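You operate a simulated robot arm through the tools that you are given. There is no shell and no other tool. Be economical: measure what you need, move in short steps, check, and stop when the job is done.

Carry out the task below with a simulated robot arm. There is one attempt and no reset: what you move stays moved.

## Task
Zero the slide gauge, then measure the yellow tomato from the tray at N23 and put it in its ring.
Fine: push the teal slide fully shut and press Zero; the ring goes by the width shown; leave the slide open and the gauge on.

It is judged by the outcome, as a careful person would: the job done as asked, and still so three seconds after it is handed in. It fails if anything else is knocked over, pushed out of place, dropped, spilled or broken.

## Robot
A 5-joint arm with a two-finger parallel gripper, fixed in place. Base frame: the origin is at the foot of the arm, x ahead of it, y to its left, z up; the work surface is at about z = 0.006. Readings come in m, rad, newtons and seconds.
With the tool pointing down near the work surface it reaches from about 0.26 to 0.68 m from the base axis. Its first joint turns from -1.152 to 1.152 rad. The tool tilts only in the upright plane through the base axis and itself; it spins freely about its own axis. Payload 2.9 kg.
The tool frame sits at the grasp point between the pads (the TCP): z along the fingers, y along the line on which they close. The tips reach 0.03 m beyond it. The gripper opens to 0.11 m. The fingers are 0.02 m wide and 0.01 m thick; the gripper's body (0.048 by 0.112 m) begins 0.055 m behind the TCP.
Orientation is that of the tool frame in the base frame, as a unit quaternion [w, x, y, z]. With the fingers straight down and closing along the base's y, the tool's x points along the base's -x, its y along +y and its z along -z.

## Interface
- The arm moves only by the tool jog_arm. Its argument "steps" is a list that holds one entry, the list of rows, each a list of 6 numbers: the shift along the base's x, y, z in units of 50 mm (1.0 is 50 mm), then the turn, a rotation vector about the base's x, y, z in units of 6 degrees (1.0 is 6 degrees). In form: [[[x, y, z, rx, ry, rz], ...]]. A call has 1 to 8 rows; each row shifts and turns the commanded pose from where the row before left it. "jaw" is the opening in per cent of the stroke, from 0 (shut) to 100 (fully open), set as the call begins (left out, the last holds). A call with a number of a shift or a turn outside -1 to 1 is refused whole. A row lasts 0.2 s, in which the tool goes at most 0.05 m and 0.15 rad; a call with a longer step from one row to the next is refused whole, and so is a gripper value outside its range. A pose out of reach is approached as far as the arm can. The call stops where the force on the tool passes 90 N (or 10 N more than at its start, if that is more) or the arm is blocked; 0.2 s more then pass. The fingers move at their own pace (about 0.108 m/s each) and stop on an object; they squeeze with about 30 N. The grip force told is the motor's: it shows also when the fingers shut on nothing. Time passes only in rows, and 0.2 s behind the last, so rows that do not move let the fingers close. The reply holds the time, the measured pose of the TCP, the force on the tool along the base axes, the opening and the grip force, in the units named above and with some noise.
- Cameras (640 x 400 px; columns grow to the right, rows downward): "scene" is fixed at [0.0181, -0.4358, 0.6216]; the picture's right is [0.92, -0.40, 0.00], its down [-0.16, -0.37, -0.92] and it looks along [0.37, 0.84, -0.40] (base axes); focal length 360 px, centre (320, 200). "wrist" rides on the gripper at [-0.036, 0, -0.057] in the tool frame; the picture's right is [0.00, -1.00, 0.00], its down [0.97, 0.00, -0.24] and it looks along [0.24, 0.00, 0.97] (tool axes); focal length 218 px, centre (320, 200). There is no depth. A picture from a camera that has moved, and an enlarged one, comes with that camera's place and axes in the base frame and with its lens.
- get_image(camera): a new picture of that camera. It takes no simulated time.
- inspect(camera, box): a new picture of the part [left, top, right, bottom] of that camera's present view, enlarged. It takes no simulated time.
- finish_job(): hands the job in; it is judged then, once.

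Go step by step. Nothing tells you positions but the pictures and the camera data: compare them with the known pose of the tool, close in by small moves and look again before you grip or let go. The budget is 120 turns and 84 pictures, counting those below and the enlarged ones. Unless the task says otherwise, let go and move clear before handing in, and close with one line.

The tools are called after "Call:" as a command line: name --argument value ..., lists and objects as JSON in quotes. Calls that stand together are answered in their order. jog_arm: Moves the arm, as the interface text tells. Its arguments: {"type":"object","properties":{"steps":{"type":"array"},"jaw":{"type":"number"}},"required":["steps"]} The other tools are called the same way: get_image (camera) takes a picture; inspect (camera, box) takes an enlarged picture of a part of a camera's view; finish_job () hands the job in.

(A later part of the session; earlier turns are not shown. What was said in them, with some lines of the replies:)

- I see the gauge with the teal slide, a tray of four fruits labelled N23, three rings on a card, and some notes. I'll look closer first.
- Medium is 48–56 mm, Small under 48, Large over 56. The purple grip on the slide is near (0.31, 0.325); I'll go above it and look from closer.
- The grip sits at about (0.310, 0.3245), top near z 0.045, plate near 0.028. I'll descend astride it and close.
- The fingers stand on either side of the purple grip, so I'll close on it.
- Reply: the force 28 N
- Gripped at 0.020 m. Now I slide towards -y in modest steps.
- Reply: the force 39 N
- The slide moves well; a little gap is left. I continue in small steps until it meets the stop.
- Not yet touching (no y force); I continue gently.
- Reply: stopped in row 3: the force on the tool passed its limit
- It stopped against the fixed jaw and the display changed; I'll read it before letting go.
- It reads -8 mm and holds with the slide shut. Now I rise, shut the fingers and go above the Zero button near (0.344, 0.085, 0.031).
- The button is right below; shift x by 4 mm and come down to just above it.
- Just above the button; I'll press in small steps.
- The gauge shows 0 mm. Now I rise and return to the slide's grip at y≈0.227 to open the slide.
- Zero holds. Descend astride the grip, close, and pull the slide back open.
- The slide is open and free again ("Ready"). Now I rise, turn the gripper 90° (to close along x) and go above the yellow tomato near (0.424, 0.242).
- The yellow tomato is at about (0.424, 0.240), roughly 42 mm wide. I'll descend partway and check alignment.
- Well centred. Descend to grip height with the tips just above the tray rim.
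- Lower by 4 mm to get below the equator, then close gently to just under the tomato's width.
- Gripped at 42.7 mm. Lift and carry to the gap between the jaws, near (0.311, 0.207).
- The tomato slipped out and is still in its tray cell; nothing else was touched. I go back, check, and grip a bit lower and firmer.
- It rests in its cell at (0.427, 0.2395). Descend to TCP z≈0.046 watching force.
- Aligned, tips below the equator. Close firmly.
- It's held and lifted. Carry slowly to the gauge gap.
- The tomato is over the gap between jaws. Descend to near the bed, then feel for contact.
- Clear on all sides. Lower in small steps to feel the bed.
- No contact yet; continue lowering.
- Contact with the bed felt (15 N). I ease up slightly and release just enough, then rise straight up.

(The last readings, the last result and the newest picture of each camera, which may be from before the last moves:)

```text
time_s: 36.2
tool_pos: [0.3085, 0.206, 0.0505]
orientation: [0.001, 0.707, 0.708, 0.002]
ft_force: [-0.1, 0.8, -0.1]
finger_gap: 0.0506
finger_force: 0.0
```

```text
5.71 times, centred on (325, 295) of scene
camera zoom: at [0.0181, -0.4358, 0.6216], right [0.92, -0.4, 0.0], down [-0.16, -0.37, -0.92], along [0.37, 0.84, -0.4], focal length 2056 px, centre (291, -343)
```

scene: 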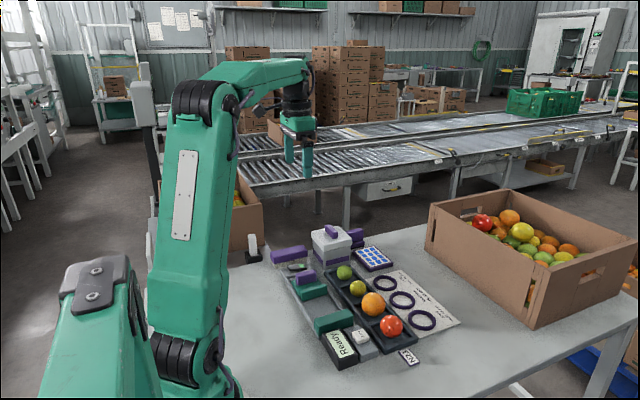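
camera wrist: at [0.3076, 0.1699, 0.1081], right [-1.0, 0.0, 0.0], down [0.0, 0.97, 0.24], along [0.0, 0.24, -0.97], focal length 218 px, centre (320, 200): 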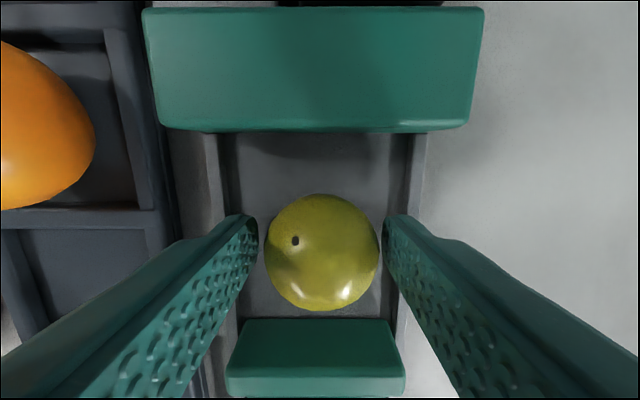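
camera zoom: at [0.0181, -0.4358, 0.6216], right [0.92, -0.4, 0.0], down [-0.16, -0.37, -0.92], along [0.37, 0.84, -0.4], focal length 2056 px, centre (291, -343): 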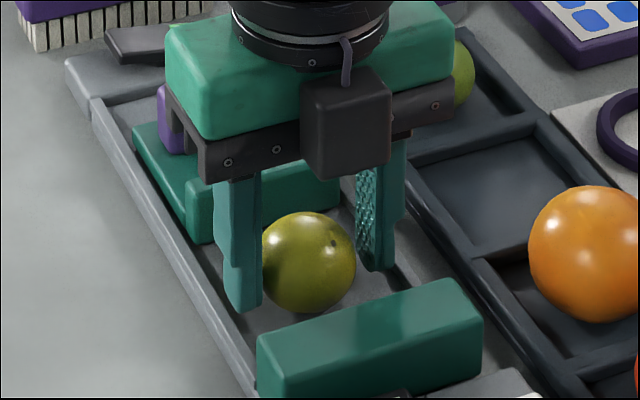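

The tomato stays put. Rise straight up, then go above the slide's grip, this time to hold it by its ends (no turning needed).

Call:
jog_arm --steps '[[[0, 0, 0.2, 0, 0, 0], [0, 0, 0.6, 0, 0, 0], [0, 0, 0.7, 0, 0, 0], [0.02, 0.7, 0, 0, 0, 0], [0.02, 0.8, 0, 0, 0, 0], [0, 0.7, 0, 0, 0, 0], [0, 0, 0, 0, 0, 0]]]'

Call:
jog_arm --steps '[[[0, 0, 0, 0, 0, 0], [0, 0, 0, 0, 0, 0]]]' --jaw 75

Call:
get_image --camera "wrist"

Call:
inspect --camera "scene" --box '[260, 230, 400, 370]'

```text
time_s: 37.8
tool_pos: [0.309, 0.319, 0.1266]
orientation: [-0.001, 0.707, 0.707, 0.001]
ft_force: [-0.5, -0.9, 0.0]
finger_gap: 0.0507
finger_force: 0.0
```

```text
time_s: 38.4
tool_pos: [0.3096, 0.3177, 0.1269]
orientation: [0.0, 0.707, 0.707, 0.002]
ft_force: [0.5, -0.3, -0.5]
finger_gap: 0.0825
finger_force: 0.1
```

```text
42 pictures are left
camera wrist: at [0.309, 0.2814, 0.184], right [-1.0, 0.0, 0.0], down [0.0, 0.97, 0.24], along [0.0, 0.24, -0.97], focal length 218 px, centre (320, 200)
```

wrist: 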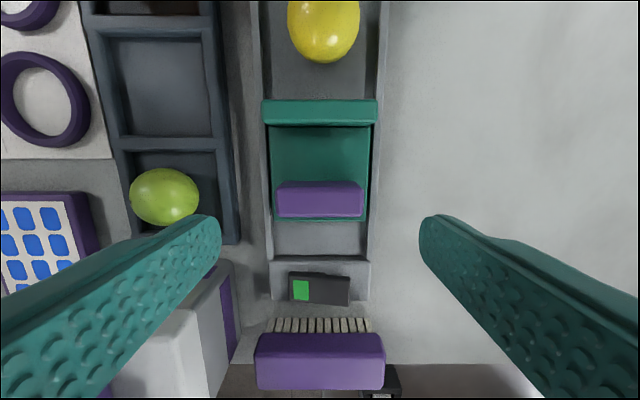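

```text
2.86 times, centred on (330, 300) of scene
camera zoom: at [0.0181, -0.4358, 0.6216], right [0.92, -0.4, 0.0], down [-0.16, -0.37, -0.92], along [0.37, 0.84, -0.4], focal length 1028 px, centre (291, -86)
```

zoom: 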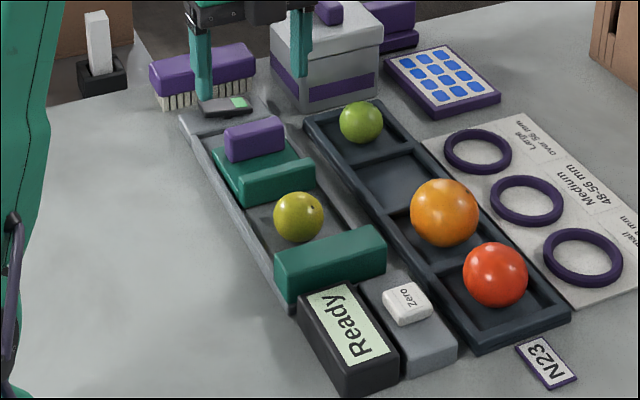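

Grip is centred below. Descend so the tips straddle its ends.

Call:
jog_arm --steps '[[[0, -0.03, -0.5, 0, 0, 0], [0, 0, -0.5, 0, 0, 0], [0, 0, -0.2, 0, 0, 0], [0, 0, 0, 0, 0, 0]]]'

Call:
get_image --camera "wrist"

```text
time_s: 39.4
tool_pos: [0.3076, 0.3156, 0.0668]
orientation: [-0.001, 0.707, 0.707, 0.001]
ft_force: [0.4, -0.4, -0.7]
finger_gap: 0.0824
finger_force: 0.1
```

```text
40 pictures are left
camera wrist: at [0.308, 0.2791, 0.1235], right [-1.0, 0.0, 0.0], down [0.0, 0.97, 0.24], along [0.0, 0.24, -0.97], focal length 218 px, centre (320, 200)
```

wrist: 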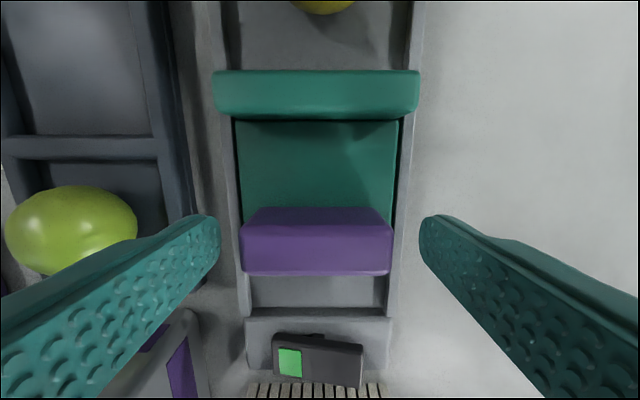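

Straddled cleanly. Close, then push the slide towards the tomato.

Call:
jog_arm --steps '[[[0, 0, 0, 0, 0, 0], [0, 0, 0, 0, 0, 0]]]' --jaw 0

Call:
jog_arm --steps '[[[0, -0.15, 0, 0, 0, 0], [0, -0.15, 0, 0, 0, 0], [0, 0, 0, 0, 0, 0]]]'

Call:
get_image --camera "wrist"

Call:
inspect --camera "scene" --box '[260, 230, 400, 370]'

```text
time_s: 40.0
tool_pos: [0.3093, 0.3152, 0.0667]
orientation: [-0.001, 0.708, 0.707, 0.004]
ft_force: [18.2, -2.2, -9.8]
finger_gap: 0.0556
finger_force: 45.2
```

```text
time_s: 40.8
tool_pos: [0.3093, 0.3, 0.0654]
orientation: [0.0, 0.707, 0.707, 0.002]
ft_force: [13.0, 2.1, -7.1]
finger_gap: 0.056
finger_force: 45.1
```

```text
39 pictures are left
camera wrist: at [0.3093, 0.264, 0.1238], right [-1.0, 0.0, 0.0], down [0.0, 0.97, 0.24], along [0.0, 0.24, -0.97], focal length 218 px, centre (320, 200)
```

wrist: 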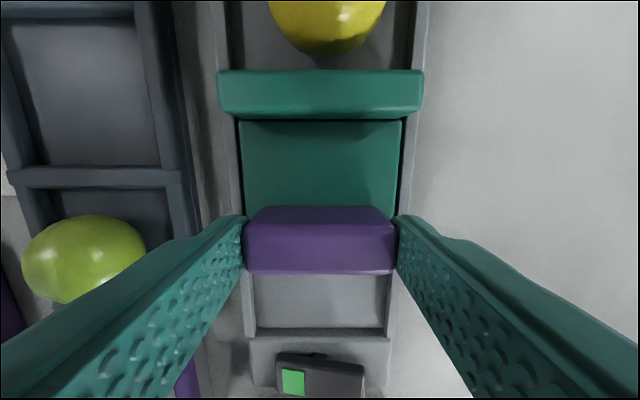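

```text
2.86 times, centred on (330, 300) of scene
camera zoom: at [0.0181, -0.4358, 0.6216], right [0.92, -0.4, 0.0], down [-0.16, -0.37, -0.92], along [0.37, 0.84, -0.4], focal length 1028 px, centre (291, -86)
```

zoom: 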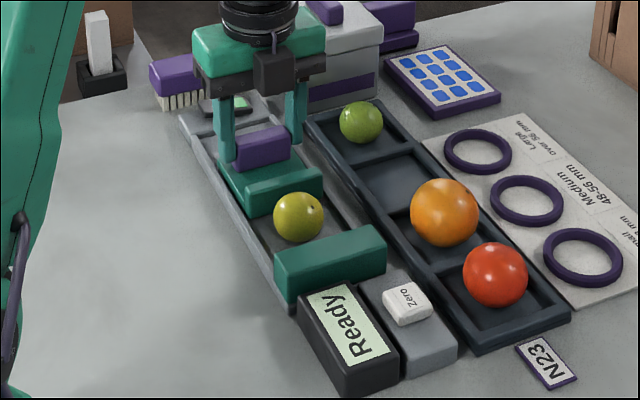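

Slide follows. Tomato's near side is still about a centimetre away; continue in 3 mm steps.

Call:
jog_arm --steps '[[[0, -0.06, 0, 0, 0, 0], [0, -0.06, 0, 0, 0, 0], [0, -0.06, 0, 0, 0, 0], [0, -0.06, 0, 0, 0, 0], [0, -0.06, 0, 0, 0, 0], [0, 0, 0, 0, 0, 0]]]'

Call:
inspect --camera "scene" --box '[280, 250, 390, 370]'

```text
time_s: 42.2
tool_pos: [0.3105, 0.2852, 0.0663]
orientation: [0.0, 0.707, 0.708, 0.001]
ft_force: [-6.1, 1.7, 27.9]
finger_gap: 0.0558
finger_force: 44.8
```

```text
3.33 times, centred on (335, 310) of scene
camera zoom: at [0.018, -0.4359, 0.6215], right [0.92, -0.4, 0.0], down [-0.16, -0.37, -0.92], along [0.37, 0.84, -0.4], focal length 1199 px, centre (270, -167)
```

zoom: 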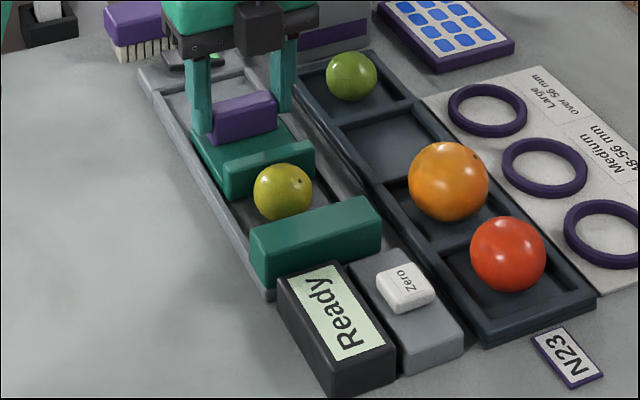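

Close to or touching the tomato now. Continue in 2 mm steps.

Call:
jog_arm --steps '[[[0, -0.05, 0, 0, 0, 0], [0, -0.05, 0, 0, 0, 0], [0, -0.05, 0, 0, 0, 0], [0, -0.04, 0, 0, 0, 0], [0, -0.04, 0, 0, 0, 0], [0, 0, 0, 0, 0, 0]]]'

Call:
inspect --camera "scene" --box '[280, 250, 390, 370]'

Call:
get_image --camera "wrist"

```text
time_s: 43.6
tool_pos: [0.3093, 0.2743, 0.0666]
orientation: [0.0, 0.708, 0.706, 0.004]
ft_force: [1.4, 0.6, 33.2]
finger_gap: 0.0557
finger_force: 44.6
```

```text
3.33 times, centred on (335, 310) of scene
camera zoom: at [0.018, -0.436, 0.6215], right [0.92, -0.4, 0.0], down [-0.16, -0.37, -0.92], along [0.37, 0.84, -0.4], focal length 1199 px, centre (270, -167)
```

zoom: 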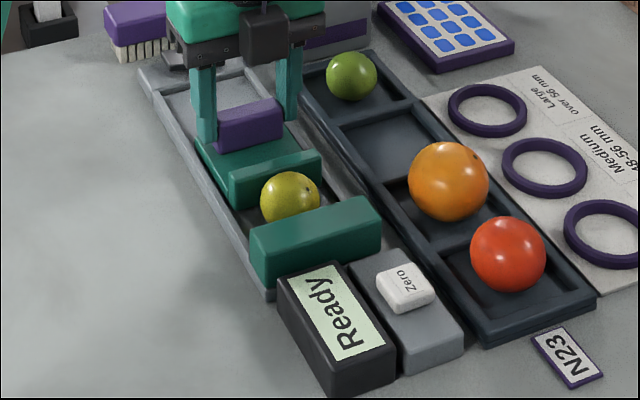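

```text
35 pictures are left
camera wrist: at [0.3092, 0.2372, 0.1235], right [-1.0, 0.0, -0.01], down [0.0, 0.97, 0.24], along [0.01, 0.24, -0.97], focal length 218 px, centre (320, 200)
```

wrist: 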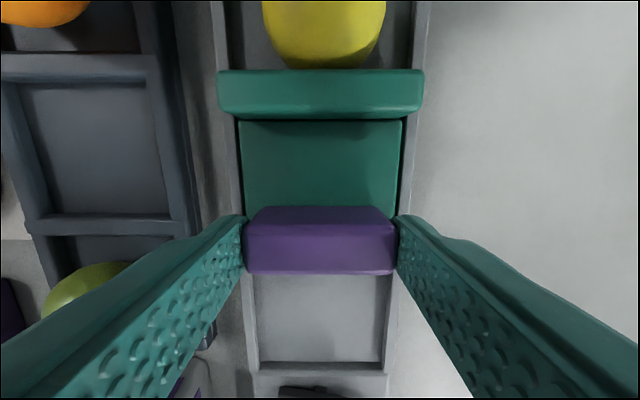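

The tomato is nudged along; a few mm left. Continue in 1.5 mm steps.

Call:
jog_arm --steps '[[[0, -0.03, 0, 0, 0, 0], [0, -0.03, 0, 0, 0, 0], [0, -0.02, 0, 0, 0, 0], [0, 0, 0, 0, 0, 0]]]'

Call:
inspect --camera "scene" --box '[280, 250, 390, 370]'

```text
time_s: 44.6
tool_pos: [0.3094, 0.2699, 0.0659]
orientation: [0.0, 0.707, 0.707, 0.001]
ft_force: [-7.5, 2.6, 31.1]
finger_gap: 0.056
finger_force: 44.6
```

```text
3.33 times, centred on (335, 310) of scene
camera zoom: at [0.018, -0.436, 0.6215], right [0.92, -0.4, 0.0], down [-0.16, -0.37, -0.92], along [0.37, 0.84, -0.4], focal length 1199 px, centre (270, -167)
```

zoom: 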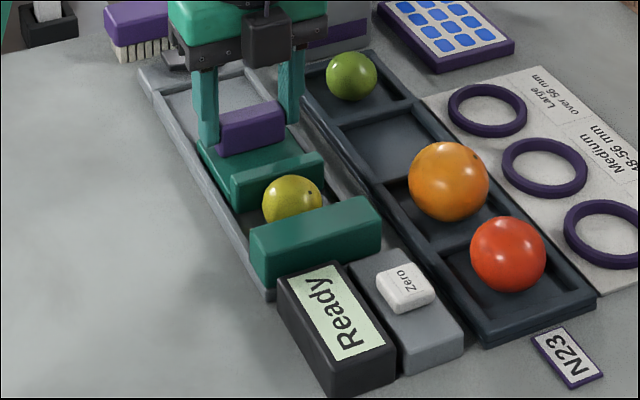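

Still "Ready"; continue in 1 mm steps.

Call:
jog_arm --steps '[[[0, -0.02, 0, 0, 0, 0], [0, -0.02, 0, 0, 0, 0], [0, -0.02, 0, 0, 0, 0], [0, 0, 0, 0, 0, 0]]]'

Call:
inspect --camera "scene" --box '[280, 250, 390, 370]'

```text
time_s: 45.6
tool_pos: [0.3095, 0.2694, 0.0654]
orientation: [0.001, 0.706, 0.708, 0.003]
ft_force: [-19.5, 28.2, 24.6]
finger_gap: 0.056
finger_force: 45.0
```

```text
3.33 times, centred on (335, 310) of scene
camera zoom: at [0.0181, -0.4359, 0.6215], right [0.92, -0.4, 0.0], down [-0.16, -0.37, -0.92], along [0.37, 0.84, -0.4], focal length 1199 px, centre (270, -167)
```

zoom: 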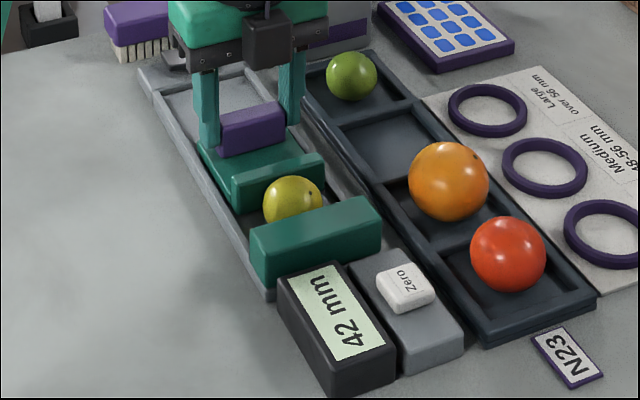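

It shows 42 mm under load; I'll zoom to be sure.

Call:
inspect --camera "scene" --box '[320, 310, 390, 370]'

Call:
jog_arm --steps '[[[0, 0.05, 0, 0, 0, 0], [0, 0.2, 0, 0, 0, 0], [0, 0.4, 0, 0, 0, 0], [0, 0.3, 0, 0, 0, 0], [0, 0, 0, 0, 0, 0]]]'

Call:
inspect --camera "scene" --box '[280, 250, 390, 370]'

```text
6.67 times, centred on (355, 340) of scene
camera zoom: at [0.0181, -0.4359, 0.6215], right [0.92, -0.4, 0.0], down [-0.16, -0.37, -0.92], along [0.37, 0.84, -0.4], focal length 2398 px, centre (87, -733)
```

zoom: 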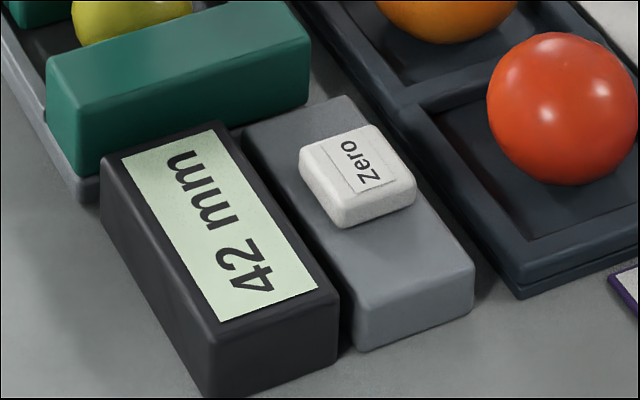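

```text
time_s: 46.8
tool_pos: [0.3101, 0.3166, 0.0655]
orientation: [-0.001, 0.706, 0.708, -0.001]
ft_force: [-37.9, 2.6, 36.9]
finger_gap: 0.0559
finger_force: 44.7
```

```text
3.33 times, centred on (335, 310) of scene
camera zoom: at [0.018, -0.436, 0.6215], right [0.92, -0.4, 0.0], down [-0.16, -0.37, -0.92], along [0.37, 0.84, -0.4], focal length 1199 px, centre (270, -167)
```

zoom: 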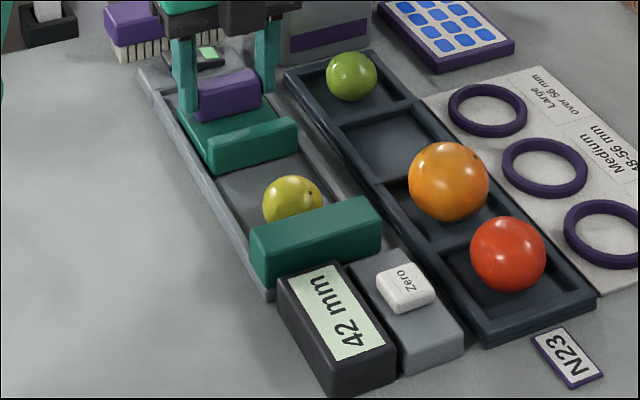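

42 mm → the Small ring. Slide is open; release the grip, rise, and go above the tomato near y≈0.186.

Call:
jog_arm --steps '[[[0, 0, 0, 0, 0, 0], [0, 0, 0, 0, 0, 0]]]' --jaw 70

Call:
jog_arm --steps '[[[0, 0, 0.5, 0, 0, 0], [0, 0, 0.7, 0, 0, 0], [0, -0.8, 0, 0, 0, 0], [0, -0.9, 0, 0, 0, 0], [0, -0.9, 0, 0, 0, 0], [0, 0, 0, 0, 0, 0]]]'

Call:
get_image --camera "wrist"

```text
time_s: 47.4
tool_pos: [0.3135, 0.3171, 0.0643]
orientation: [-0.001, 0.707, 0.707, 0.001]
ft_force: [0.5, 1.0, 0.5]
finger_gap: 0.077
finger_force: 0.1
```

```text
time_s: 48.8
tool_pos: [0.308, 0.1869, 0.1246]
orientation: [0.0, 0.707, 0.707, 0.002]
ft_force: [0.0, 0.0, 0.8]
finger_gap: 0.0772
finger_force: 0.1
```

```text
30 pictures are left
camera wrist: at [0.3081, 0.1489, 0.182], right [-1.0, 0.0, 0.0], down [0.0, 0.97, 0.24], along [0.0, 0.24, -0.97], focal length 218 px, centre (320, 200)
```

wrist: 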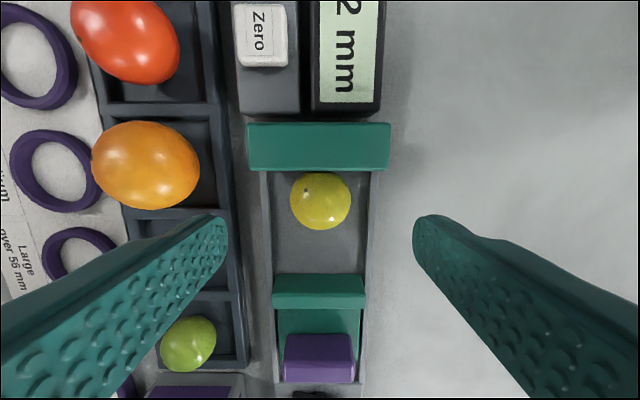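

The tomato rests against the fixed jaw at (0.308, 0.185). Descend with a narrow opening.

Call:
jog_arm --steps '[[[0, -0.03, -0.5, 0, 0, 0], [0, 0, -0.3, 0, 0, 0], [0, 0, 0, 0, 0, 0]]]' --jaw 50

Call:
get_image --camera "wrist"

```text
time_s: 49.6
tool_pos: [0.3116, 0.1827, 0.0877]
orientation: [0.0, 0.707, 0.707, 0.002]
ft_force: [-0.1, 0.2, 0.2]
finger_gap: 0.055
finger_force: 0.0
```

```text
29 pictures are left
camera wrist: at [0.3107, 0.1475, 0.143], right [-1.0, 0.0, 0.0], down [0.0, 0.97, 0.24], along [0.0, 0.24, -0.97], focal length 218 px, centre (320, 200)
```

wrist: 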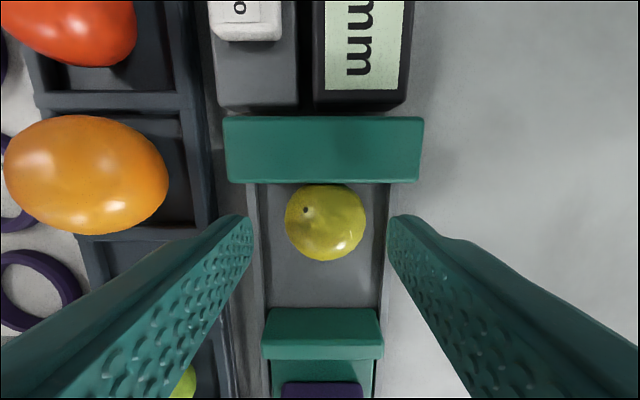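

Small correction in x and y, then down to grip height.

Call:
jog_arm --steps '[[[-0.05, 0.03, -0.3, 0, 0, 0], [0, 0, -0.25, 0, 0, 0], [0, 0, -0.15, 0, 0, 0], [0, 0, -0.04, 0, 0, 0], [0, 0, 0, 0, 0, 0]]]'

Call:
get_image --camera "wrist"

```text
time_s: 50.8
tool_pos: [0.3083, 0.1848, 0.0477]
orientation: [0.001, 0.707, 0.707, 0.002]
ft_force: [-2.0, -7.1, 21.4]
finger_gap: 0.0561
finger_force: 1.2
```

```text
28 pictures are left
camera wrist: at [0.3079, 0.1481, 0.1053], right [-1.0, 0.0, 0.0], down [0.0, 0.97, 0.24], along [0.0, 0.24, -0.97], focal length 218 px, centre (320, 200)
```

wrist: 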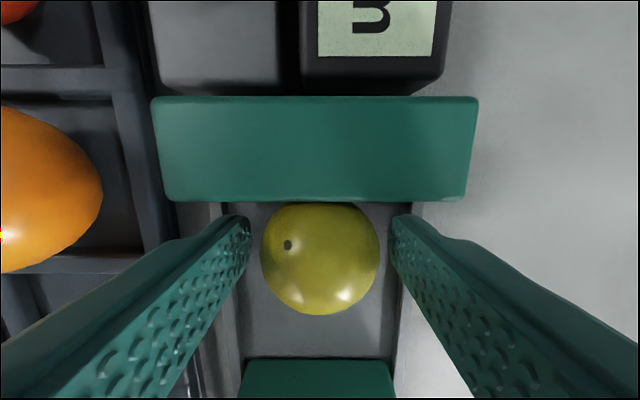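

Tips touched the bed rails lightly; ease up 1.5 mm and close.

Call:
jog_arm --steps '[[[0, 0, 0.04, 0, 0, 0], [0, 0, 0, 0, 0, 0]]]'

Call:
jog_arm --steps '[[[0, 0, 0, 0, 0, 0], [0, 0, 0, 0, 0, 0], [0, 0, 0, 0, 0, 0]]]' --jaw 20

Call:
jog_arm --steps '[[[0, 0, 0.15, 0, 0, 0], [0, 0, 0.3, 0, 0, 0], [0, 0, 0.5, 0, 0, 0], [0, 0, 0.5, 0, 0, 0], [0, 0, 0, 0, 0, 0]]]'

Call:
get_image --camera "wrist"

Call:
inspect --camera "scene" --box '[260, 210, 480, 370]'

```text
time_s: 51.4
tool_pos: [0.3079, 0.1845, 0.05]
orientation: [0.001, 0.707, 0.707, 0.002]
ft_force: [-0.9, -0.4, -0.5]
finger_gap: 0.055
finger_force: 0.0
```

```text
time_s: 52.2
tool_pos: [0.3078, 0.1854, 0.0497]
orientation: [0.001, 0.708, 0.707, 0.001]
ft_force: [0.1, -0.1, -0.6]
finger_gap: 0.0427
finger_force: 15.8
```

```text
time_s: 53.4
tool_pos: [0.3088, 0.1842, 0.1232]
orientation: [0.001, 0.707, 0.707, 0.002]
ft_force: [-0.1, 0.7, -0.5]
finger_gap: 0.0429
finger_force: 16.0
```

```text
27 pictures are left
camera wrist: at [0.3083, 0.1477, 0.1798], right [-1.0, 0.0, 0.0], down [0.0, 0.97, 0.24], along [0.0, 0.24, -0.97], focal length 218 px, centre (320, 200)
```

wrist: 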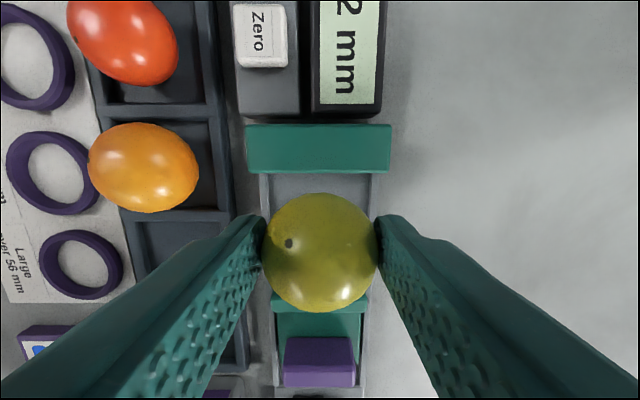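

```text
2.50 times, centred on (370, 290) of scene
camera zoom: at [0.0181, -0.4358, 0.6216], right [0.92, -0.4, 0.0], down [-0.16, -0.37, -0.92], along [0.37, 0.84, -0.4], focal length 899 px, centre (195, -25)
```

zoom: 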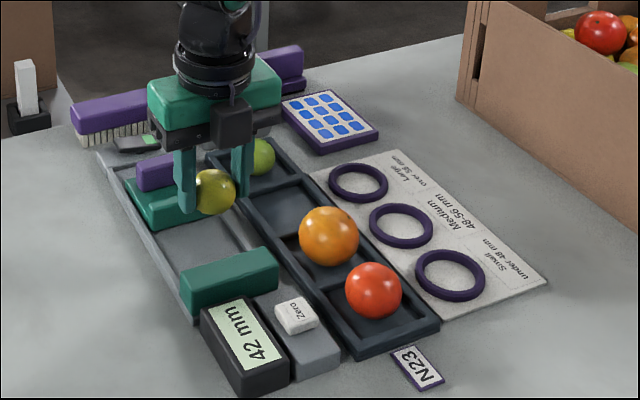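

Tomato is held. The Small ring is near (0.517, 0.089); carry it over at z≈0.145.

Call:
jog_arm --steps '[[[0, 0, 0.44, 0, 0, 0], [0.5, -0.23, 0, 0, 0, 0], [0.7, -0.32, 0, 0, 0, 0], [0.8, -0.37, 0, 0, 0, 0], [0.8, -0.37, 0, 0, 0, 0], [0.7, -0.32, 0, 0, 0, 0], [0.5, -0.23, 0, 0, 0, 0], [0.14, -0.06, 0, 0, 0, 0]]]'

Call:
get_image --camera "wrist"

Call:
inspect --camera "scene" --box '[340, 200, 500, 340]'

```text
time_s: 55.2
tool_pos: [0.5149, 0.0869, 0.1461]
orientation: [0.001, 0.707, 0.707, 0.001]
ft_force: [-0.2, -0.3, -0.7]
finger_gap: 0.0429
finger_force: 16.4
```

```text
25 pictures are left
camera wrist: at [0.515, 0.051, 0.2031], right [-1.0, 0.0, 0.0], down [0.0, 0.97, 0.24], along [0.0, 0.24, -0.97], focal length 218 px, centre (320, 200)
```

wrist: 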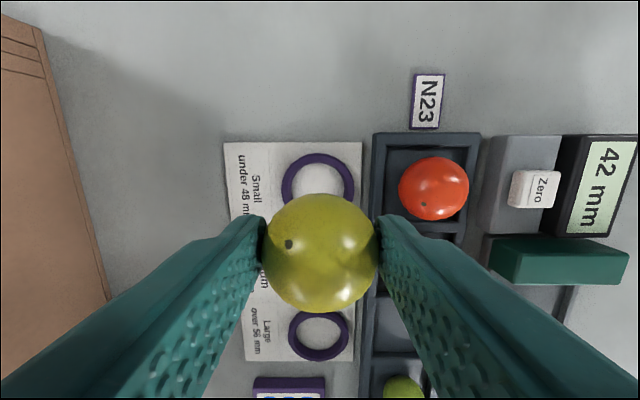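

```text
2.86 times, centred on (420, 270) of scene
camera zoom: at [0.0181, -0.4358, 0.6216], right [0.92, -0.4, 0.0], down [-0.16, -0.37, -0.92], along [0.37, 0.84, -0.4], focal length 1028 px, centre (34, 0)
```

zoom: 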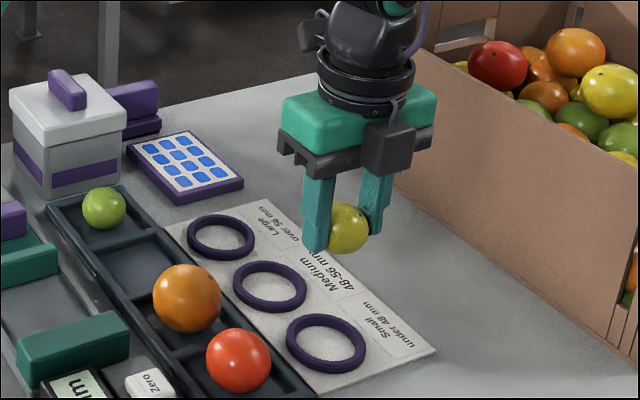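

Ring centre works out at (0.516, 0.089). Descend partway and check from the scene camera.

Call:
jog_arm --steps '[[[0.03, 0.04, -0.5, 0, 0, 0], [0, 0, -0.5, 0, 0, 0], [0, 0, -0.4, 0, 0, 0], [0, 0, 0, 0, 0, 0]]]'

Call:
get_image --camera "wrist"

Call:
inspect --camera "scene" --box '[390, 260, 490, 340]'

```text
time_s: 56.2
tool_pos: [0.5173, 0.0913, 0.0746]
orientation: [0.002, 0.707, 0.707, 0.0]
ft_force: [0.5, 0.0, -0.1]
finger_gap: 0.0427
finger_force: 16.5
```

```text
23 pictures are left
camera wrist: at [0.517, 0.0545, 0.1316], right [-1.0, 0.0, 0.0], down [0.0, 0.97, 0.24], along [0.0, 0.24, -0.97], focal length 218 px, centre (320, 200)
```

wrist: 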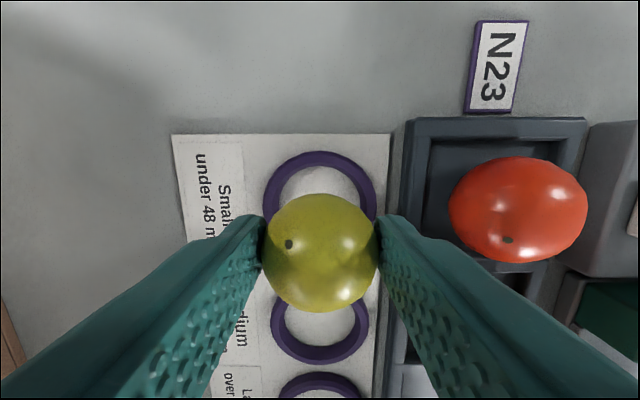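

```text
5.00 times, centred on (440, 300) of scene
camera zoom: at [0.0181, -0.4358, 0.6216], right [0.92, -0.4, 0.0], down [-0.16, -0.37, -0.92], along [0.37, 0.84, -0.4], focal length 1799 px, centre (-280, -300)
```

zoom: 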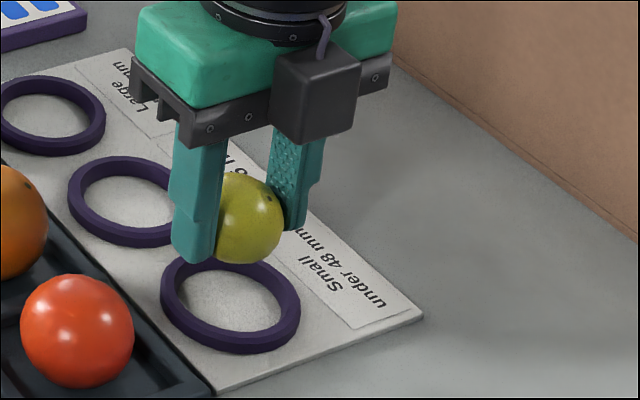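

Aligned within 2 mm in y. Lower in small steps; the tips should stop just above the ring's top.

Call:
jog_arm --steps '[[[0, -0.04, -0.2, 0, 0, 0], [0, 0, -0.16, 0, 0, 0], [0, 0, -0.1, 0, 0, 0], [0, 0, 0, 0, 0, 0]]]'

Call:
get_image --camera "wrist"

Call:
inspect --camera "scene" --box '[390, 270, 480, 340]'

```text
time_s: 57.2
tool_pos: [0.5173, 0.0889, 0.0519]
orientation: [0.001, 0.707, 0.707, 0.001]
ft_force: [0.7, -0.1, -0.2]
finger_gap: 0.0427
finger_force: 16.2
```

```text
21 pictures are left
camera wrist: at [0.517, 0.0527, 0.1093], right [-1.0, 0.0, 0.0], down [0.0, 0.97, 0.24], along [0.0, 0.24, -0.97], focal length 218 px, centre (320, 200)
```

wrist: 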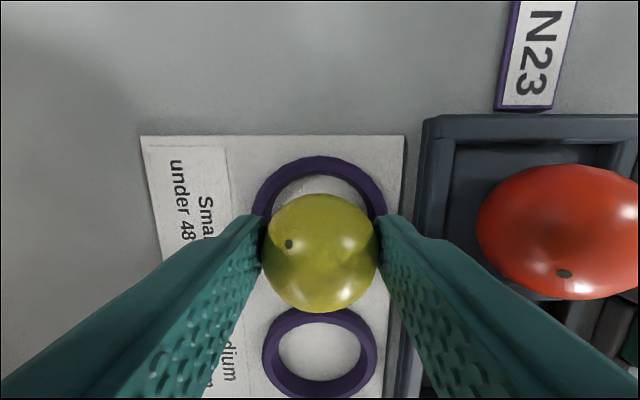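

```text
5.71 times, centred on (435, 305) of scene
camera zoom: at [0.0181, -0.4358, 0.6216], right [0.92, -0.4, 0.0], down [-0.16, -0.37, -0.92], along [0.37, 0.84, -0.4], focal length 2056 px, centre (-337, -400)
```

zoom: 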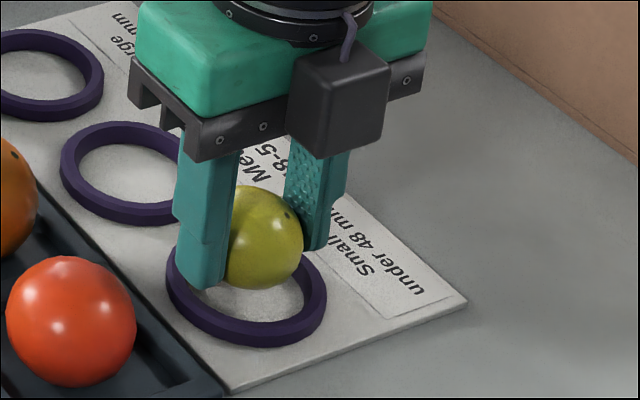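

Well centred. Lower a few millimetres more, feeling for contact.

Call:
jog_arm --steps '[[[0, 0, -0.04, 0, 0, 0], [0, 0, -0.03, 0, 0, 0], [0, 0, 0, 0, 0, 0]]]'

Call:
inspect --camera "scene" --box '[390, 270, 480, 340]'

```text
time_s: 58.0
tool_pos: [0.5171, 0.0892, 0.0491]
orientation: [0.001, 0.708, 0.706, 0.001]
ft_force: [0.1, -0.1, -0.8]
finger_gap: 0.0427
finger_force: 15.7
```

```text
5.71 times, centred on (435, 305) of scene
camera zoom: at [0.0181, -0.4358, 0.6216], right [0.92, -0.4, 0.0], down [-0.16, -0.37, -0.92], along [0.37, 0.84, -0.4], focal length 2056 px, centre (-337, -400)
```

zoom: 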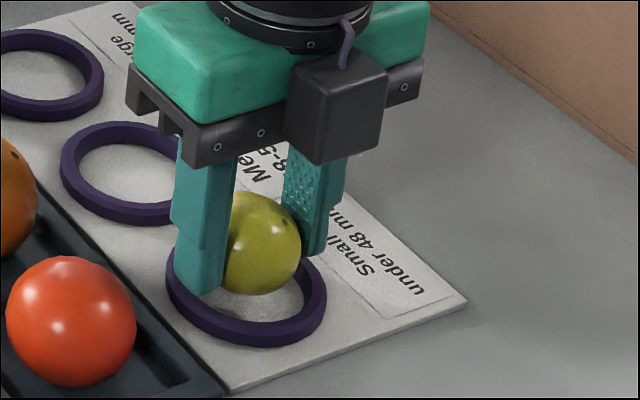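

Call:
jog_arm --steps '[[[0, 0, -0.025, 0, 0, 0], [0, 0, -0.025, 0, 0, 0], [0, 0, 0, 0, 0, 0]]]'

Call:
inspect --camera "scene" --box '[390, 270, 480, 340]'

```text
time_s: 58.8
tool_pos: [0.5167, 0.0885, 0.0466]
orientation: [0.002, 0.707, 0.707, 0.001]
ft_force: [-0.6, 0.3, 0.6]
finger_gap: 0.0425
finger_force: 15.9
```

```text
5.71 times, centred on (435, 305) of scene
camera zoom: at [0.0181, -0.4358, 0.6216], right [0.92, -0.4, 0.0], down [-0.16, -0.37, -0.92], along [0.37, 0.84, -0.4], focal length 2056 px, centre (-337, -400)
```

zoom: 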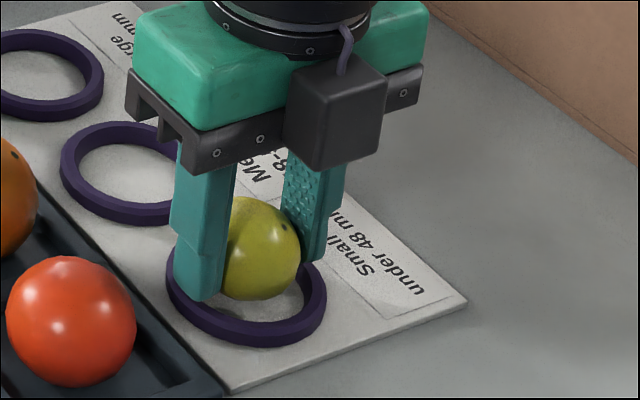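

Still free. Two more 1 mm steps.

Call:
jog_arm --steps '[[[0, 0, -0.02, 0, 0, 0], [0, 0, 0, 0, 0, 0]]]'

Call:
jog_arm --steps '[[[0, 0, -0.02, 0, 0, 0], [0, 0, 0, 0, 0, 0]]]'

```text
time_s: 59.4
tool_pos: [0.5156, 0.0894, 0.0443]
orientation: [0.002, 0.707, 0.707, 0.001]
ft_force: [0.4, 0.0, -1.1]
finger_gap: 0.0427
finger_force: 15.6
```

```text
time_s: 60.0
tool_pos: [0.5159, 0.0894, 0.0443]
orientation: [0.001, 0.706, 0.708, 0.001]
ft_force: [0.2, 0.5, -0.3]
finger_gap: 0.0426
finger_force: 16.2
```

Call:
jog_arm --steps '[[[0, 0, -0.02, 0, 0, 0], [0, 0, 0, 0, 0, 0]]]'

Call:
inspect --camera "scene" --box '[390, 270, 480, 340]'

Call:
get_image --camera "wrist"

```text
time_s: 60.6
tool_pos: [0.5174, 0.0879, 0.0435]
orientation: [0.001, 0.708, 0.707, 0.001]
ft_force: [0.0, -0.3, -0.6]
finger_gap: 0.043
finger_force: 16.1
```

```text
5.71 times, centred on (435, 305) of scene
camera zoom: at [0.0181, -0.4358, 0.6216], right [0.92, -0.4, 0.0], down [-0.16, -0.37, -0.92], along [0.37, 0.84, -0.4], focal length 2056 px, centre (-337, -400)
```

zoom: 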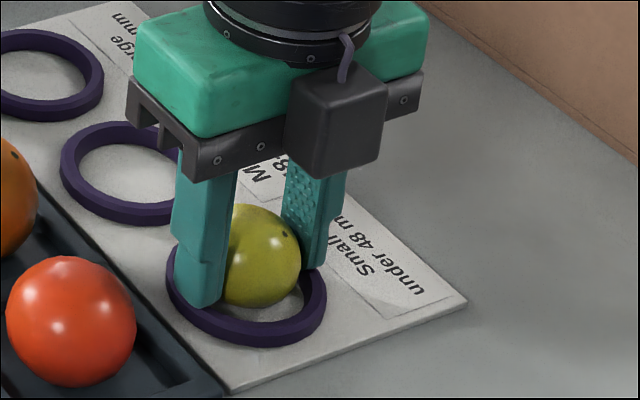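

```text
16 pictures are left
camera wrist: at [0.5164, 0.0519, 0.1005], right [-1.0, 0.0, 0.0], down [0.0, 0.97, 0.24], along [0.0, 0.24, -0.97], focal length 218 px, centre (320, 200)
```

wrist: 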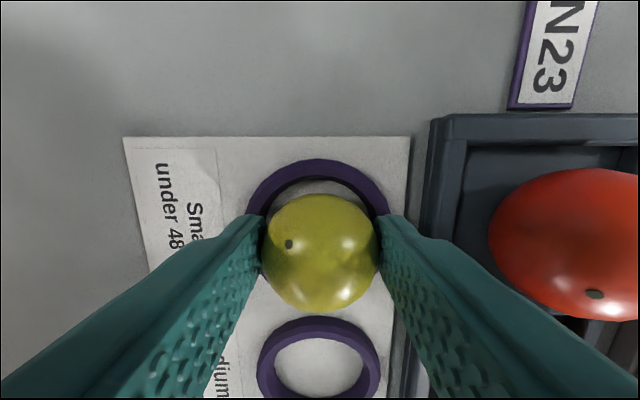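

Still no contact; go down 1 mm at a time.

Call:
jog_arm --steps '[[[0, 0, -0.025, 0, 0, 0], [0, 0, 0, 0, 0, 0]]]'

Call:
jog_arm --steps '[[[0, 0, -0.02, 0, 0, 0], [0, 0, 0, 0, 0, 0]]]'

```text
time_s: 61.2
tool_pos: [0.5171, 0.0891, 0.0422]
orientation: [0.002, 0.706, 0.708, 0.001]
ft_force: [-7.1, -9.1, 16.7]
finger_gap: 0.043
finger_force: 16.5
```

```text
time_s: 61.8
tool_pos: [0.5185, 0.0885, 0.043]
orientation: [0.001, 0.707, 0.707, 0.004]
ft_force: [-5.9, -14.0, 29.2]
finger_gap: 0.043
finger_force: 16.1
```

Contact felt. Back off 1.5 mm, then open gently and look.

Call:
jog_arm --steps '[[[0, 0, 0.035, 0, 0, 0], [0, 0, 0, 0, 0, 0]]]'

Call:
jog_arm --steps '[[[0, 0, 0, 0, 0, 0], [0, 0, 0, 0, 0, 0]]]' --jaw 46

Call:
get_image --camera "wrist"

Call:
inspect --camera "scene" --box '[390, 270, 480, 340]'

```text
time_s: 62.4
tool_pos: [0.5168, 0.0904, 0.0435]
orientation: [0.001, 0.707, 0.707, 0.003]
ft_force: [4.4, -7.2, 8.4]
finger_gap: 0.0426
finger_force: 15.8
```

```text
time_s: 63.0
tool_pos: [0.5158, 0.0891, 0.0433]
orientation: [0.002, 0.707, 0.707, 0.0]
ft_force: [0.7, 2.1, 2.9]
finger_gap: 0.0502
finger_force: 0.0
```

```text
15 pictures are left
camera wrist: at [0.5154, 0.0534, 0.1004], right [-1.0, 0.0, 0.0], down [0.0, 0.97, 0.24], along [0.0, 0.24, -0.97], focal length 218 px, centre (320, 200)
```

wrist: 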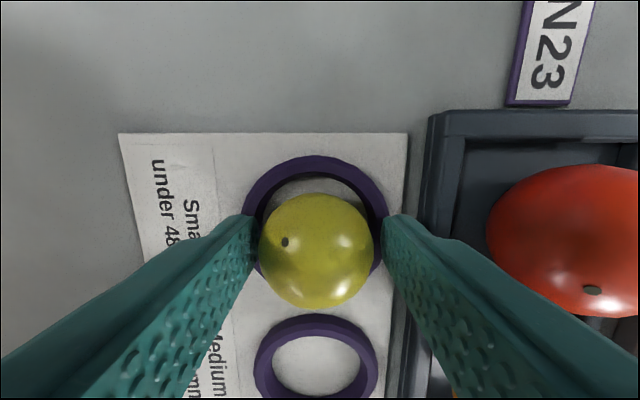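

```text
5.71 times, centred on (435, 305) of scene
camera zoom: at [0.0181, -0.4358, 0.6216], right [0.92, -0.4, 0.0], down [-0.16, -0.37, -0.92], along [0.37, 0.84, -0.4], focal length 2056 px, centre (-337, -400)
```

zoom: 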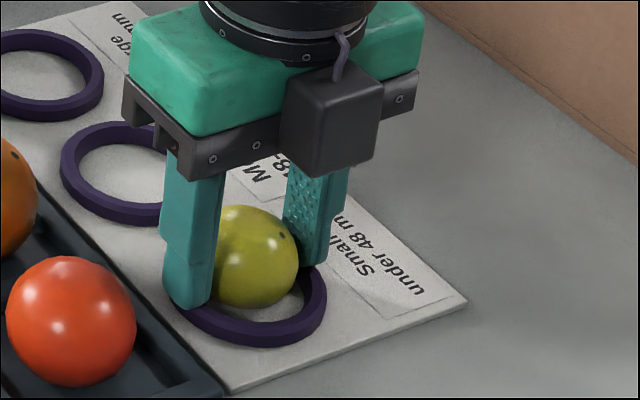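

Released and the tomato sits within the ring, the ring in place. Rise straight up slowly.

Call:
jog_arm --steps '[[[0, 0, 0.1, 0, 0, 0], [0, 0, 0.3, 0, 0, 0], [0, 0, 0.6, 0, 0, 0], [0, 0, 0.9, 0, 0, 0], [0, 0, 0.9, 0, 0, 0], [0, 0, 0, 0, 0, 0]]]'

Call:
get_image --camera "wrist"

Call:
inspect --camera "scene" --box '[260, 220, 500, 370]'

```text
time_s: 64.4
tool_pos: [0.5147, 0.0861, 0.1865]
orientation: [0.002, 0.707, 0.707, 0.001]
ft_force: [0.4, 0.0, 0.6]
finger_gap: 0.0505
finger_force: 0.0
```

```text
13 pictures are left
camera wrist: at [0.514, 0.05, 0.2434], right [-1.0, 0.0, 0.0], down [0.0, 0.97, 0.24], along [0.0, 0.24, -0.97], focal length 218 px, centre (320, 200)
```

wrist: 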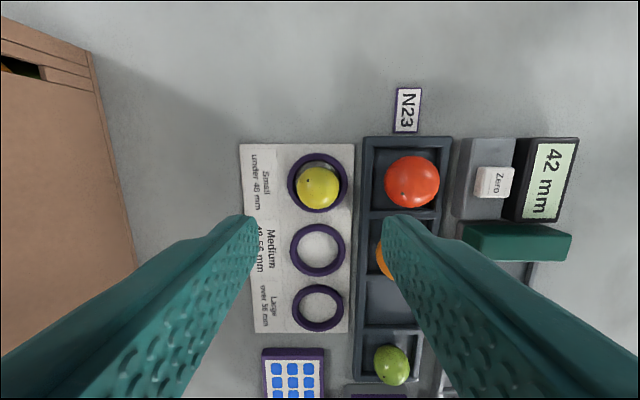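

```text
2.67 times, centred on (380, 295) of scene
camera zoom: at [0.0181, -0.4358, 0.6216], right [0.92, -0.4, 0.0], down [-0.16, -0.37, -0.92], along [0.37, 0.84, -0.4], focal length 959 px, centre (160, -53)
```

zoom: 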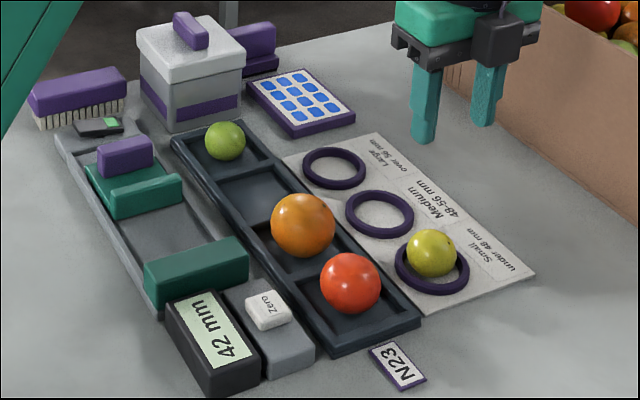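

The tomato sits in the Small ring, the slide is open, the gauge is on, and everything else is in place. I'm handing in.

Call:
finish_job

```text
The job is handed in.
```

I zeroed the gauge with the slide fully shut, then measured the yellow tomato at 42 mm and set it in the Small ring (under 48 mm). The slide is open and the gauge is on. The tomato slipped from my first grip and stayed in its tray cell; the second grip held, and nothing else was moved.
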